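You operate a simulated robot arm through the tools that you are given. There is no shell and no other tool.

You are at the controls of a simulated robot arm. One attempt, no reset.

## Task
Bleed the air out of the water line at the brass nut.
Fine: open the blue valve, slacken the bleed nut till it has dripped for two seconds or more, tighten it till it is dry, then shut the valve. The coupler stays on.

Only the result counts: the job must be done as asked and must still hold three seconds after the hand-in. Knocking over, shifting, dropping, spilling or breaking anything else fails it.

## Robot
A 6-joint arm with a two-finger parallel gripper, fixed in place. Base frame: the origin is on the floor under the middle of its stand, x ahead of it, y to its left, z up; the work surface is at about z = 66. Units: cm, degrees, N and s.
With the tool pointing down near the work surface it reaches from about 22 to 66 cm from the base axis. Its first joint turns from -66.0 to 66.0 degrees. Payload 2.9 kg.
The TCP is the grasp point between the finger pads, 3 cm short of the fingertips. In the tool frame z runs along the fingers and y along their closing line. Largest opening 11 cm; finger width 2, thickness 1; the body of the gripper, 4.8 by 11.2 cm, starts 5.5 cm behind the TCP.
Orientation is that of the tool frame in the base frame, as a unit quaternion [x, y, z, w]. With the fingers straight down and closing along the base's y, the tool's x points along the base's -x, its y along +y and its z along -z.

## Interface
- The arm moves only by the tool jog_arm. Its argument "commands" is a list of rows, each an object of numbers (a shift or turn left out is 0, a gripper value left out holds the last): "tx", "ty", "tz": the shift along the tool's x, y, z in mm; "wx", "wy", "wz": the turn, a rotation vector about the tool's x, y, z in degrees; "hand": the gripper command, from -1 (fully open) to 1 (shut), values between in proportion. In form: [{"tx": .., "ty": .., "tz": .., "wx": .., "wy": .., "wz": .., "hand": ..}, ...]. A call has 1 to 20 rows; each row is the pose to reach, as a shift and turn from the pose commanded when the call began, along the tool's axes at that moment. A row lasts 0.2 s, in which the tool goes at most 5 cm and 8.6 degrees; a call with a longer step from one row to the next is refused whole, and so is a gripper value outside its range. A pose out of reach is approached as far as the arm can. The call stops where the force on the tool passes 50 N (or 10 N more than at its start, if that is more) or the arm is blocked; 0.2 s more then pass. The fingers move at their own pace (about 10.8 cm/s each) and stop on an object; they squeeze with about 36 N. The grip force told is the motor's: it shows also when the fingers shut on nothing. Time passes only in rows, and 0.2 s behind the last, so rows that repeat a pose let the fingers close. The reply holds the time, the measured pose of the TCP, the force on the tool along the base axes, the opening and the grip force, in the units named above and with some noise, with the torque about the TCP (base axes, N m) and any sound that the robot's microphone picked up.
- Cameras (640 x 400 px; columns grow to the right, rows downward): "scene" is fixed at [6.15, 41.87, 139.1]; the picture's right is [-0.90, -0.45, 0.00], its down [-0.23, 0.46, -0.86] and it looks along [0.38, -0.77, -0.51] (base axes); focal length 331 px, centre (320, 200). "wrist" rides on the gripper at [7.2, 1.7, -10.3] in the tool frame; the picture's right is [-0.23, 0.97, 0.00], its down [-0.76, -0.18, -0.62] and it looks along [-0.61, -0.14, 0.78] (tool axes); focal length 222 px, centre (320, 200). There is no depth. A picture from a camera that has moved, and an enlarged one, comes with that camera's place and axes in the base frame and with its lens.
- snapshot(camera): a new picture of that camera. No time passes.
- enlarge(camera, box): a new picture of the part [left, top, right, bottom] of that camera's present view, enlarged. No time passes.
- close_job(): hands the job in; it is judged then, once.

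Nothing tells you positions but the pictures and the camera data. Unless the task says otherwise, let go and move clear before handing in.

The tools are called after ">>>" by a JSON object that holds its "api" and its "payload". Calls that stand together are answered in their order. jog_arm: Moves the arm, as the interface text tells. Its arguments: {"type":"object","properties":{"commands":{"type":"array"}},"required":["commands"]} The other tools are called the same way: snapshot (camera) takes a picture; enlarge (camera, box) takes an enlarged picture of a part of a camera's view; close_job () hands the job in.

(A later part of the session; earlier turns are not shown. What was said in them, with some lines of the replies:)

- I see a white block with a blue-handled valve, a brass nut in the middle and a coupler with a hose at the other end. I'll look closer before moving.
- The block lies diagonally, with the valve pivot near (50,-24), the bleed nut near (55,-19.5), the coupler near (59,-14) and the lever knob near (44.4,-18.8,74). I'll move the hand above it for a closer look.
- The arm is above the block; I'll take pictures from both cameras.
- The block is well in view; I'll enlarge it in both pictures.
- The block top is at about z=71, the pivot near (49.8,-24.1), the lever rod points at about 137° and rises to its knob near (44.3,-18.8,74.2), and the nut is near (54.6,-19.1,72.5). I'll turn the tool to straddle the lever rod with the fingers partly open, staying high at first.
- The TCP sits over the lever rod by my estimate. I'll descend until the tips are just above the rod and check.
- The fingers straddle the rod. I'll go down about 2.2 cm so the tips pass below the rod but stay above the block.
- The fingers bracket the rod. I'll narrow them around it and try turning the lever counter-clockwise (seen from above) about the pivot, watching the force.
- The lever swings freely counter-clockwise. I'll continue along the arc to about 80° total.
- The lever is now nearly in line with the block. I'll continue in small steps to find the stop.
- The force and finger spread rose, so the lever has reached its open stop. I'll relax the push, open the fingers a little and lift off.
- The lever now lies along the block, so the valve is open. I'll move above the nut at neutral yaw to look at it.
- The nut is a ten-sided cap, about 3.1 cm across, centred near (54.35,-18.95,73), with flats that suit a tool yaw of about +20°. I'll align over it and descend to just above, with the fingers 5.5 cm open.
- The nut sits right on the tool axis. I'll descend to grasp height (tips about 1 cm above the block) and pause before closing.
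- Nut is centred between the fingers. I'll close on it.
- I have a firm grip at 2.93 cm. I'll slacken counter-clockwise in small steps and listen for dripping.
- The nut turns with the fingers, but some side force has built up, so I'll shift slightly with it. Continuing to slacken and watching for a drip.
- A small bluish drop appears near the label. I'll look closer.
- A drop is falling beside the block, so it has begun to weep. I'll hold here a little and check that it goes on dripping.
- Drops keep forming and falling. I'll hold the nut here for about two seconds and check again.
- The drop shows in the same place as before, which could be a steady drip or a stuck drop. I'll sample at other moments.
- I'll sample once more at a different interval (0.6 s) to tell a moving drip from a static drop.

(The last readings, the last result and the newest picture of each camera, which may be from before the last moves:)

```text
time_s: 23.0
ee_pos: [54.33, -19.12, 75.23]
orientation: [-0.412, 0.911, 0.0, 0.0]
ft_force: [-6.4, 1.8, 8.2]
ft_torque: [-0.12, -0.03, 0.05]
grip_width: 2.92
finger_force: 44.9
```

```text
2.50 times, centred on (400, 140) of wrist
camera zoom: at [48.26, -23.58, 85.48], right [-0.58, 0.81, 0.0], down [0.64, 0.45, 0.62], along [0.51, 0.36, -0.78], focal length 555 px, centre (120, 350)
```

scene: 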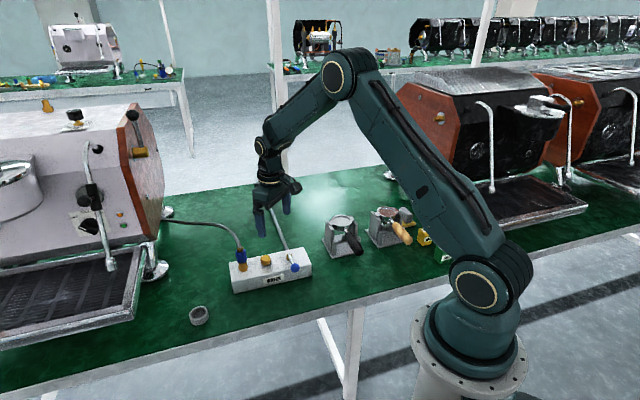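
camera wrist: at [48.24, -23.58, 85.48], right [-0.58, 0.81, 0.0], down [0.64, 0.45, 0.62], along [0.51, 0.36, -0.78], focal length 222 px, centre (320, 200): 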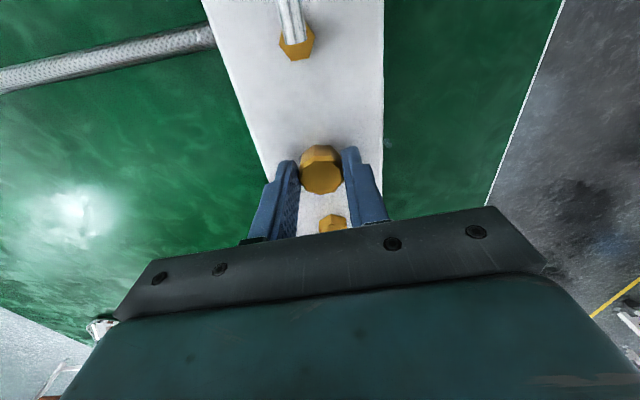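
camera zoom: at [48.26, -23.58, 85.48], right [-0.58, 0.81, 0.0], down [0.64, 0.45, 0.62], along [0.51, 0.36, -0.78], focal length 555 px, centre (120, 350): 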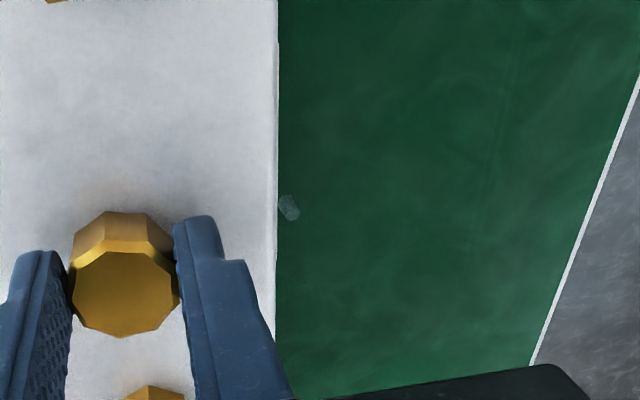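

The drop moves with a steady 0.4 s rhythm: it has dripped since at least t=19.8 s, over three seconds now. Next I tighten clockwise back to the starting angle.

>>> {"api": "jog_arm", "payload": {"commands": [{"ty": 0.6, "tz": -0.3, "wz": 5, "hand": 1}, {"ty": 1.0, "tz": -0.3, "wz": 10, "hand": 1}, {"tx": -0.1, "ty": 1.4, "tz": -0.3, "wz": 15, "hand": 1}, {"tx": -0.2, "ty": 1.7, "tz": -0.3, "wz": 20, "hand": 1}, {"tx": -0.3, "ty": 2.0, "tz": -0.3, "wz": 24, "hand": 1}, {"tx": -0.3, "ty": 2.2, "tz": -0.3, "wz": 28, "hand": 1}]}}

>>> {"api": "enlarge", "payload": {"camera": "scene", "box": [230, 225, 310, 305]}}

>>> {"api": "snapshot", "payload": {"camera": "wrist"}}

>>> {"api": "enlarge", "payload": {"camera": "wrist", "box": [220, 90, 420, 240]}}

```text
time_s: 24.4
ee_pos: [54.18, -19.12, 75.04]
orientation: [-0.179, 0.984, 0.0, 0.0]
ft_force: [2.8, -5.2, -2.8]
ft_torque: [-0.02, 0.55, 0.65]
grip_width: 2.93
finger_force: 44.9
```

```text
5.00 times, centred on (270, 265) of scene
camera zoom: at [6.17, 41.86, 139.11], right [-0.9, -0.45, 0.0], down [-0.23, 0.46, -0.86], along [0.38, -0.77, -0.51], focal length 1653 px, centre (570, -125)
```

zoom: 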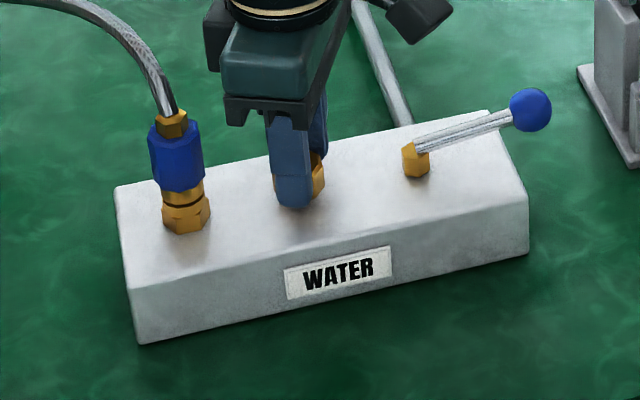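

```text
taken
camera wrist: at [46.84, -20.09, 85.47], right [-0.13, 0.99, 0.0], down [0.77, 0.1, 0.62], along [0.62, 0.08, -0.78], focal length 222 px, centre (320, 200)
```

wrist: 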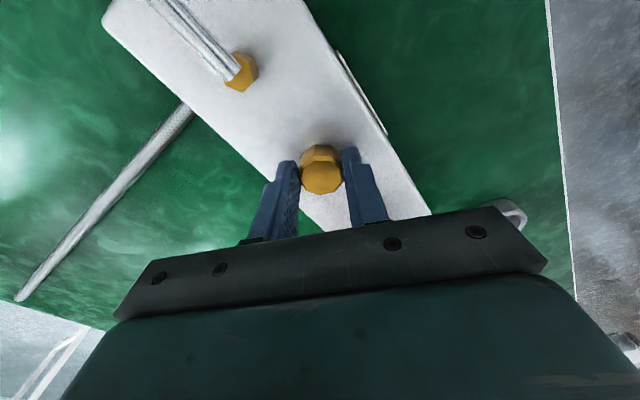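

```text
2.67 times, centred on (320, 165) of wrist
camera zoom: at [46.84, -20.09, 85.47], right [-0.13, 0.99, 0.0], down [0.77, 0.1, 0.62], along [0.62, 0.08, -0.78], focal length 592 px, centre (320, 293)
```

zoom: 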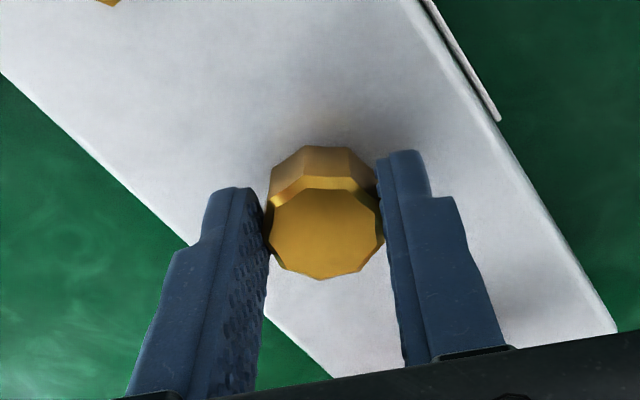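

The drip has stopped and there is now tightening torque (0.65 N·m). I'll snug it another 3° and watch a little longer that it is dry.

>>> {"api": "jog_arm", "payload": {"commands": [{"wz": 1.5, "hand": 1}, {"wz": 3, "hand": 1}, {"wz": 3, "hand": 1}]}}

>>> {"api": "enlarge", "payload": {"camera": "scene", "box": [230, 225, 310, 305]}}

>>> {"api": "enlarge", "payload": {"camera": "wrist", "box": [220, 90, 420, 240]}}

```text
time_s: 25.2
ee_pos: [54.25, -19.06, 75.1]
orientation: [-0.153, 0.988, 0.0, 0.0]
ft_force: [5.9, -4.2, -3.1]
ft_torque: [0.19, -0.06, 0.53]
grip_width: 2.97
finger_force: 44.8
```

```text
5.00 times, centred on (270, 265) of scene
camera zoom: at [6.17, 41.86, 139.11], right [-0.9, -0.45, 0.0], down [-0.23, 0.46, -0.86], along [0.38, -0.77, -0.51], focal length 1653 px, centre (570, -125)
```

zoom: 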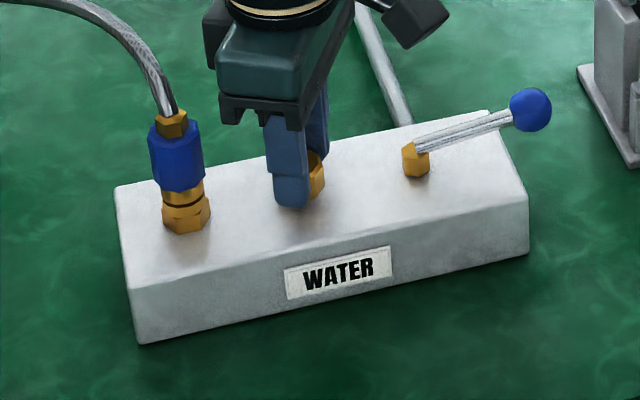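

```text
2.67 times, centred on (320, 165) of wrist
camera zoom: at [46.82, -19.68, 85.47], right [-0.08, 1.0, 0.0], down [0.78, 0.06, 0.62], along [0.62, 0.05, -0.78], focal length 592 px, centre (320, 293)
```

zoom: 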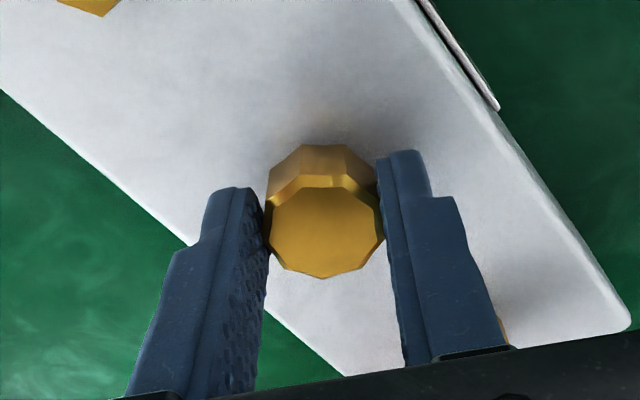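

It is seated at about 0.5 N·m and dry, with the fingers just starting to slip. I'll release the nut and check again for drips before lifting.

>>> {"api": "jog_arm", "payload": {"commands": [{"wz": 3, "hand": 0.0}, {"wz": 3, "hand": 0.0}]}}

>>> {"api": "enlarge", "payload": {"camera": "scene", "box": [230, 225, 310, 305]}}

>>> {"api": "enlarge", "payload": {"camera": "wrist", "box": [220, 90, 420, 240]}}

```text
time_s: 25.8
ee_pos: [54.19, -18.93, 75.1]
orientation: [-0.126, 0.992, 0.0, 0.0]
ft_force: [0.0, 0.1, 0.1]
ft_torque: [0.01, 0.02, -0.01]
grip_width: 5.51
finger_force: 0.0
```

```text
5.00 times, centred on (270, 265) of scene
camera zoom: at [6.15, 41.88, 139.1], right [-0.9, -0.45, 0.0], down [-0.23, 0.46, -0.86], along [0.38, -0.77, -0.51], focal length 1653 px, centre (570, -125)
```

zoom: 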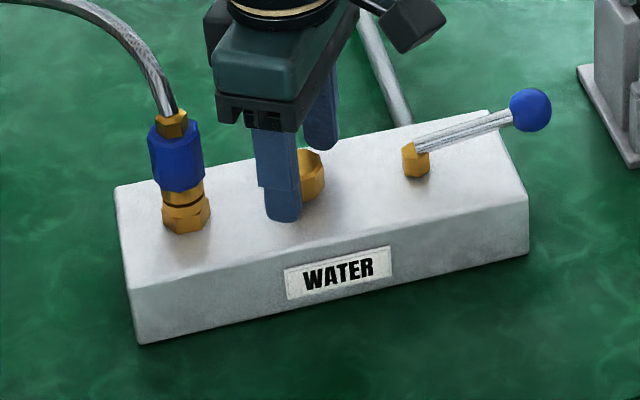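

```text
2.67 times, centred on (320, 165) of wrist
camera zoom: at [46.76, -19.29, 85.46], right [-0.02, 1.0, 0.0], down [0.78, 0.02, 0.62], along [0.62, 0.02, -0.78], focal length 592 px, centre (320, 293)
```

zoom: 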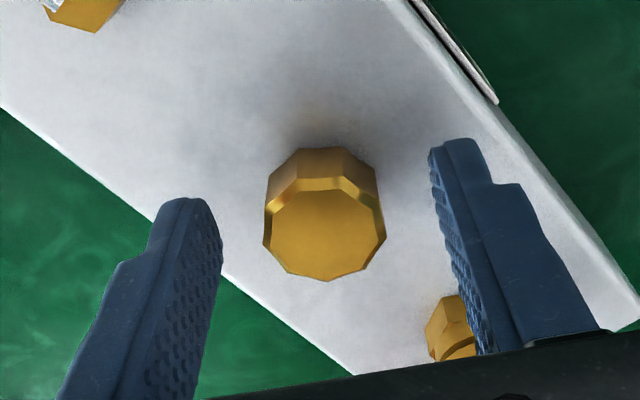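

Nut is dry and released. I'll lift straight up and move back over the valve lever, with the same pose as when I left it.

>>> {"api": "jog_arm", "payload": {"commands": [{"tz": -15, "hand": 0.0}, {"tz": -40, "hand": 0.0}, {"tz": -70, "hand": 0.0}, {"tz": -101, "hand": 0.0}, {"tx": 19, "ty": -12, "tz": -101, "wz": -6, "hand": 0.0}, {"tx": 38, "ty": -24, "tz": -101, "wz": -12, "hand": 0.0}, {"tx": 57, "ty": -36, "tz": -101, "wz": -18, "hand": 0.2}, {"tx": 76, "ty": -48, "tz": -101, "wz": -24, "hand": 0.45}, {"tx": 96.3, "ty": -59.5, "tz": -101, "wz": -29.5, "hand": 0.45}, {"tx": 96.3, "ty": -59.5, "tz": -101, "wz": -29.5, "hand": 0.45}]}}

>>> {"api": "snapshot", "payload": {"camera": "wrist"}}

>>> {"api": "enlarge", "payload": {"camera": "scene", "box": [230, 225, 310, 305]}}

```text
time_s: 28.0
ee_pos: [46.36, -27.29, 85.24]
orientation: [-0.376, 0.926, 0.0, 0.0]
ft_force: [-0.4, -0.1, -1.0]
ft_torque: [0.02, 0.0, 0.0]
grip_width: 3.06
finger_force: 0.1
```

```text
taken
camera wrist: at [39.92, -31.13, 95.61], right [-0.52, 0.86, 0.0], down [0.67, 0.4, 0.62], along [0.53, 0.32, -0.78], focal length 222 px, centre (320, 200)
```

wrist: 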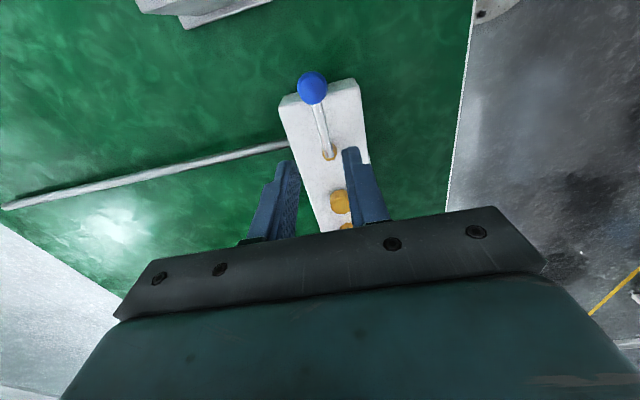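

```text
5.00 times, centred on (270, 265) of scene
camera zoom: at [6.16, 41.87, 139.1], right [-0.9, -0.45, 0.0], down [-0.23, 0.46, -0.86], along [0.38, -0.77, -0.51], focal length 1653 px, centre (570, -125)
```

zoom: 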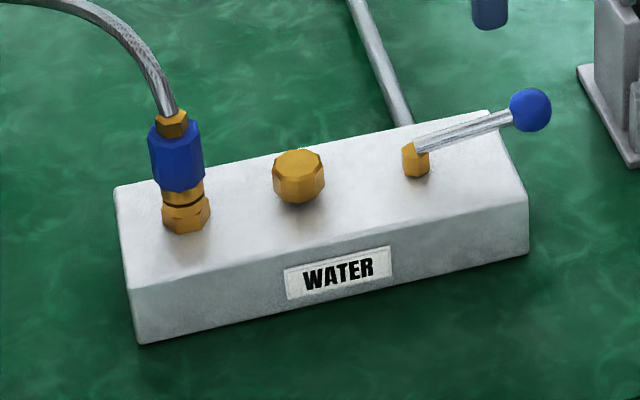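

Same view as when I left the lever, and the nut is dry with no drop in sight. I'll descend around the rod.

>>> {"api": "jog_arm", "payload": {"commands": [{"tz": 20, "hand": 0.45}, {"tz": 40, "hand": 0.45}, {"tz": 60, "hand": 0.45}, {"tz": 75, "hand": 0.45}, {"tz": 85, "hand": 0.45}, {"tz": 93, "hand": 0.45}, {"tz": 100, "hand": 0.45}, {"tz": 100, "hand": 0.45}]}}

>>> {"api": "snapshot", "payload": {"camera": "wrist"}}

>>> {"api": "enlarge", "payload": {"camera": "scene", "box": [230, 225, 310, 305]}}

```text
time_s: 29.8
ee_pos: [46.51, -27.2, 75.31]
orientation: [-0.375, 0.927, -0.001, 0.0]
ft_force: [0.6, 0.3, -0.1]
ft_torque: [0.01, -0.02, 0.0]
grip_width: 3.03
finger_force: 0.0
```

```text
taken
camera wrist: at [40.01, -31.12, 85.56], right [-0.51, 0.86, 0.0], down [0.67, 0.4, 0.62], along [0.53, 0.32, -0.78], focal length 222 px, centre (320, 200)
```

wrist: 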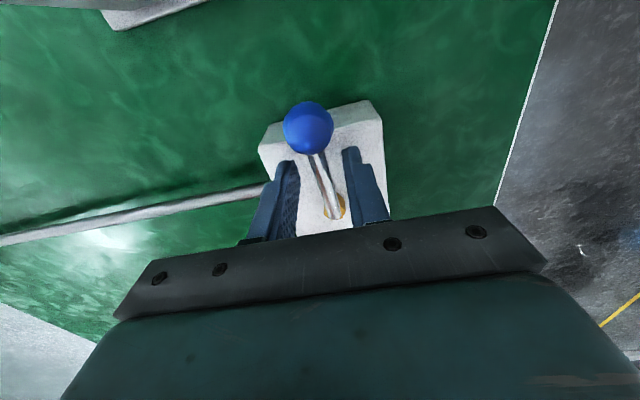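

```text
5.00 times, centred on (270, 265) of scene
camera zoom: at [6.15, 41.87, 139.1], right [-0.9, -0.45, 0.0], down [-0.23, 0.46, -0.86], along [0.38, -0.77, -0.51], focal length 1653 px, centre (570, -125)
```

zoom: 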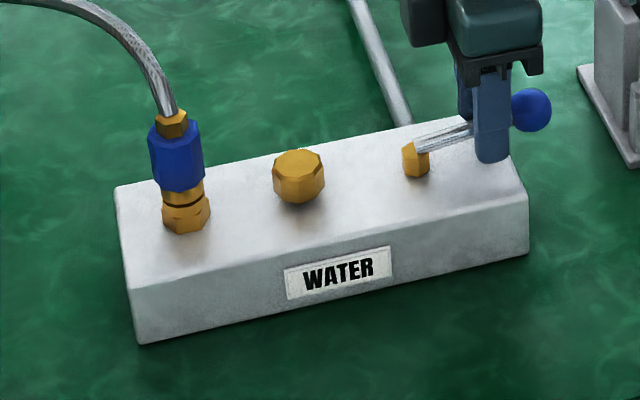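

The fingers bracket the rod again. I'll narrow them and swing the lever clockwise back towards shut, about 80° first.

>>> {"api": "jog_arm", "payload": {"commands": [{"hand": 0.7}, {"hand": 0.7}, {"tx": -0.4, "ty": 6.4, "wz": 8, "hand": 0.7}, {"tx": -1.8, "ty": 12.6, "wz": 16, "hand": 0.7}, {"tx": -4.0, "ty": 18.6, "wz": 24, "hand": 0.7}, {"tx": -6.9, "ty": 24.2, "wz": 32, "hand": 0.7}, {"tx": -10.7, "ty": 29.4, "wz": 40, "hand": 0.7}, {"tx": -15.1, "ty": 34.0, "wz": 48, "hand": 0.7}, {"tx": -20.1, "ty": 37.9, "wz": 56, "hand": 0.7}, {"tx": -25.7, "ty": 41.1, "wz": 64, "hand": 0.7}, {"tx": -31.6, "ty": 43.5, "wz": 72, "hand": 0.7}, {"tx": -37.8, "ty": 45.0, "wz": 80, "hand": 0.7}]}}

>>> {"api": "snapshot", "payload": {"camera": "wrist"}}

>>> {"api": "enlarge", "payload": {"camera": "scene", "box": [220, 210, 340, 300]}}

```text
time_s: 32.4
ee_pos: [46.14, -21.32, 75.16]
orientation: [0.31, 0.951, 0.0, 0.0]
ft_force: [0.3, -0.5, -0.5]
ft_torque: [-0.03, -0.03, 0.01]
grip_width: 1.69
finger_force: 1.0
```

```text
taken
camera wrist: at [41.12, -15.77, 85.58], right [0.76, 0.65, 0.0], down [0.51, -0.59, 0.62], along [0.41, -0.47, -0.78], focal length 222 px, centre (320, 200)
```

wrist: 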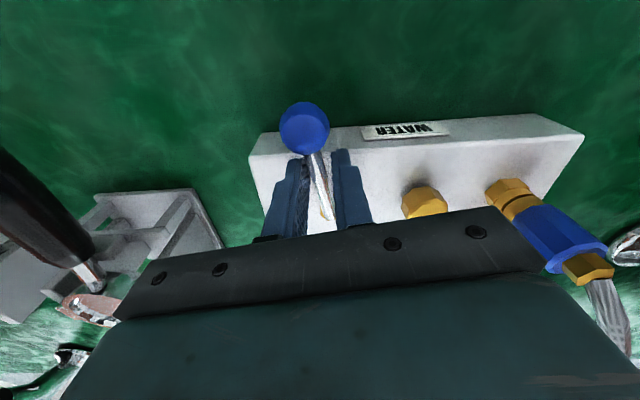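

```text
4.44 times, centred on (280, 255) of scene
camera zoom: at [6.15, 41.87, 139.1], right [-0.9, -0.45, 0.0], down [-0.23, 0.46, -0.86], along [0.38, -0.77, -0.51], focal length 1469 px, centre (498, -44)
```

zoom: 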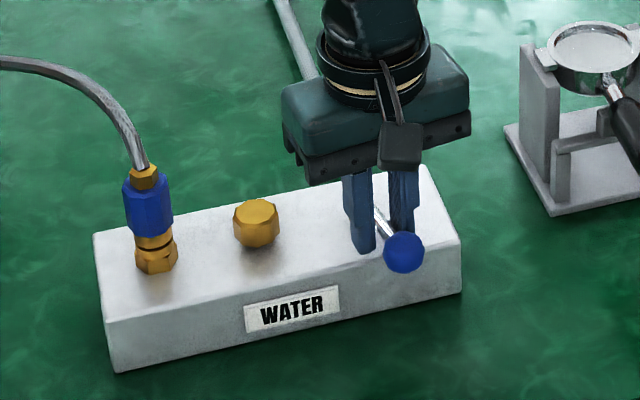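

The lever is near shut. I'll continue in small steps until the shut stop shows in the force.

>>> {"api": "jog_arm", "payload": {"commands": [{"tx": -0.1, "ty": 3.2, "wz": 4, "hand": 0.7}, {"tx": -0.4, "ty": 6.4, "wz": 8, "hand": 0.7}, {"tx": -0.7, "ty": 8.0, "wz": 10, "hand": 0.7}]}}

>>> {"api": "enlarge", "payload": {"camera": "scene", "box": [220, 210, 340, 300]}}

```text
time_s: 33.2
ee_pos: [46.56, -20.77, 75.28]
orientation: [0.391, 0.92, 0.0, 0.0]
ft_force: [-2.6, -2.6, -0.8]
ft_torque: [-0.07, 0.03, 0.01]
grip_width: 1.79
finger_force: 1.4
```

```text
4.44 times, centred on (280, 255) of scene
camera zoom: at [6.15, 41.87, 139.1], right [-0.9, -0.45, 0.0], down [-0.23, 0.46, -0.86], along [0.38, -0.77, -0.51], focal length 1469 px, centre (498, -44)
```

zoom: 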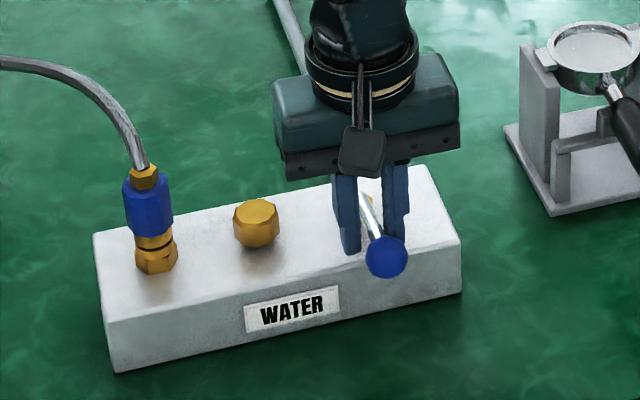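

The knob is back at its initial spot and the force is starting to rise. One more small nudge to seat it against the stop.

>>> {"api": "jog_arm", "payload": {"commands": [{"tx": -0.1, "ty": 1.6, "wz": 2, "hand": 0.7}, {"tx": -0.1, "ty": 2.8, "wz": 3.5, "hand": 0.7}]}}

>>> {"api": "enlarge", "payload": {"camera": "scene", "box": [220, 210, 340, 300]}}

>>> {"api": "snapshot", "payload": {"camera": "wrist"}}

```text
time_s: 33.8
ee_pos: [46.68, -20.77, 75.24]
orientation: [0.42, 0.908, 0.0, -0.001]
ft_force: [-6.6, -10.6, -2.3]
ft_torque: [-0.13, 0.14, 0.15]
grip_width: 2.24
finger_force: 6.3
```

```text
4.44 times, centred on (280, 255) of scene
camera zoom: at [6.15, 41.85, 139.11], right [-0.9, -0.45, 0.0], down [-0.23, 0.46, -0.86], along [0.38, -0.77, -0.51], focal length 1469 px, centre (498, -44)
```

zoom: 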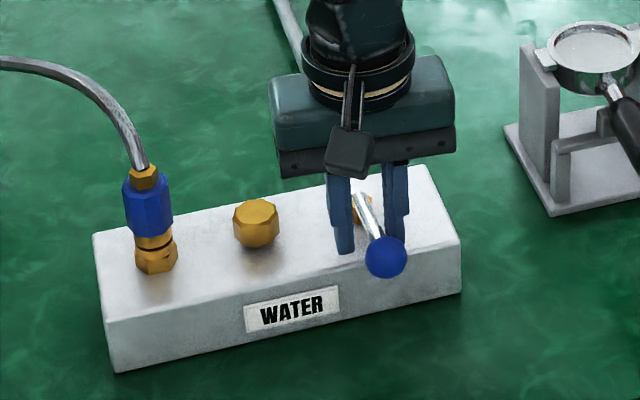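

```text
taken
camera wrist: at [43.25, -14.14, 85.56], right [0.89, 0.46, 0.0], down [0.36, -0.69, 0.62], along [0.28, -0.56, -0.78], focal length 222 px, centre (320, 200)
```

wrist: 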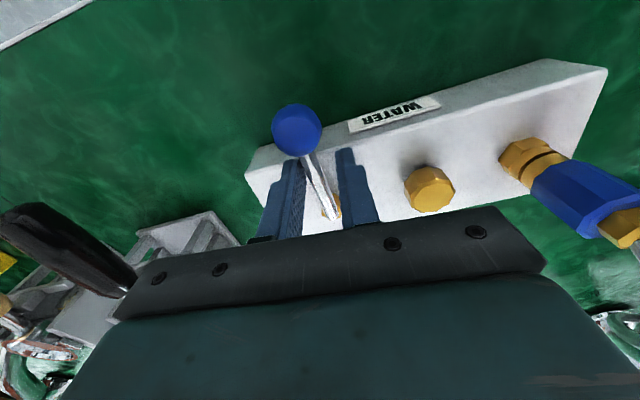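

The lever is firmly at its shut stop. I'll open the fingers, centre off the rod and lift clear.

>>> {"api": "jog_arm", "payload": {"commands": [{"hand": 0.4}, {"hand": 0.4}, {"tx": -0.1, "ty": -3.2, "wz": -4, "hand": 0.4}, {"tx": -0.1, "ty": -3.2, "wz": -4, "hand": 0.4}, {"tx": -0.1, "ty": -3.2, "tz": -10, "wz": -4, "hand": 0.4}, {"tx": -0.1, "ty": -3.2, "tz": -25, "wz": -4, "hand": 0.4}, {"tx": -0.1, "ty": -3.2, "tz": -50, "wz": -4, "hand": 0.4}, {"tx": -0.1, "ty": -3.2, "tz": -80, "wz": -4, "hand": 0.4}, {"tx": -0.1, "ty": -3.2, "tz": -110, "wz": -4, "hand": 0.4}, {"tx": -0.1, "ty": -3.2, "tz": -140, "wz": -4, "hand": 0.4}]}}

>>> {"api": "enlarge", "payload": {"camera": "scene", "box": [220, 210, 340, 300]}}

>>> {"api": "snapshot", "payload": {"camera": "scene"}}

>>> {"api": "snapshot", "payload": {"camera": "wrist"}}

```text
time_s: 36.0
ee_pos: [46.44, -20.75, 89.15]
orientation: [0.386, 0.923, 0.0, 0.0]
ft_force: [0.0, 0.0, 0.7]
ft_torque: [-0.03, -0.02, -0.05]
grip_width: 3.29
finger_force: 0.0
```

```text
4.44 times, centred on (280, 255) of scene
camera zoom: at [6.15, 41.88, 139.1], right [-0.9, -0.45, 0.0], down [-0.23, 0.46, -0.86], along [0.38, -0.77, -0.51], focal length 1469 px, centre (498, -44)
```

zoom: 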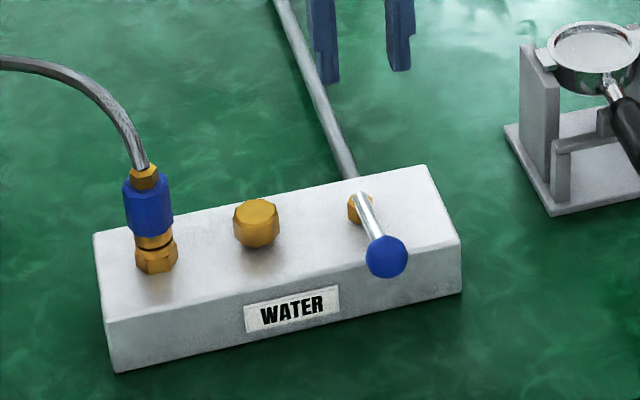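

```text
taken
```

scene: 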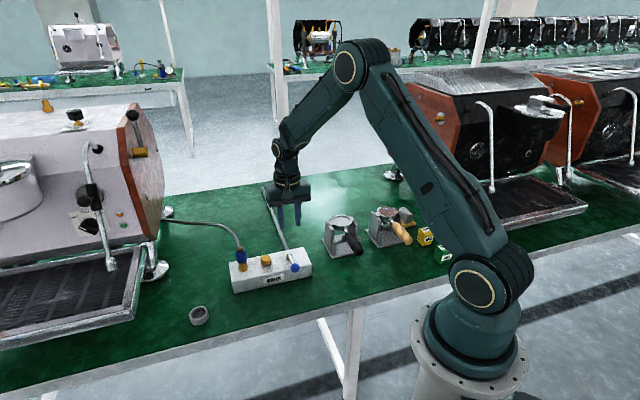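

```text
taken
camera wrist: at [42.48, -14.45, 99.59], right [0.85, 0.52, 0.0], down [0.41, -0.67, 0.62], along [0.33, -0.53, -0.78], focal length 222 px, centre (320, 200)
```

wrist: 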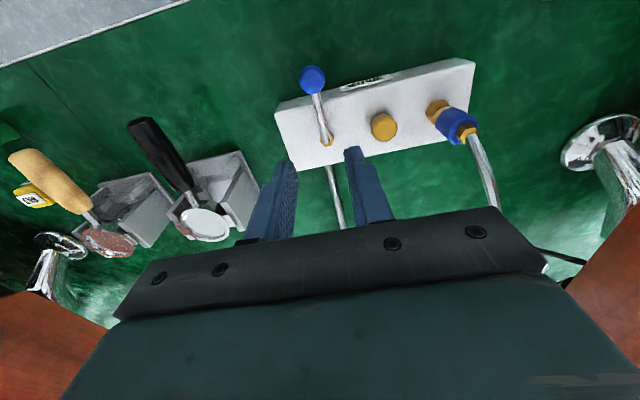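

The lever is back at shut, the nut is dry, the coupler is untouched and nothing else has moved. The arm is clear, so I'm handing in.

>>> {"api": "close_job", "payload": {}}

```text
The job is handed in.
```

The line has been bled at the brass nut and the job is handed in; I have no verdict back.

1. **Valve opened:** I turned the blue lever counter-clockwise about 90° until it reached its stop.
2. **Nut slackened:** I turned the nut about 28° and drops appeared at t = 19.8 s. They kept falling about every 0.4 s until I began tightening at 23.0 s, so it dripped for about three seconds.
3. **Nut tightened:** I turned it back to its starting angle, then a few degrees more until it resisted at about 0.5 N·m. With the valve still open, I saw no drops in any picture from 24.4 s to 29.8 s.
4. **Valve shut:** I turned the lever back until it pressed firmly against its shut stop, with the knob where it started.

I didn't touch the coupler, and in the final pictures nothing else had moved. The gripper was open and about 14 cm above the valve at hand-in.
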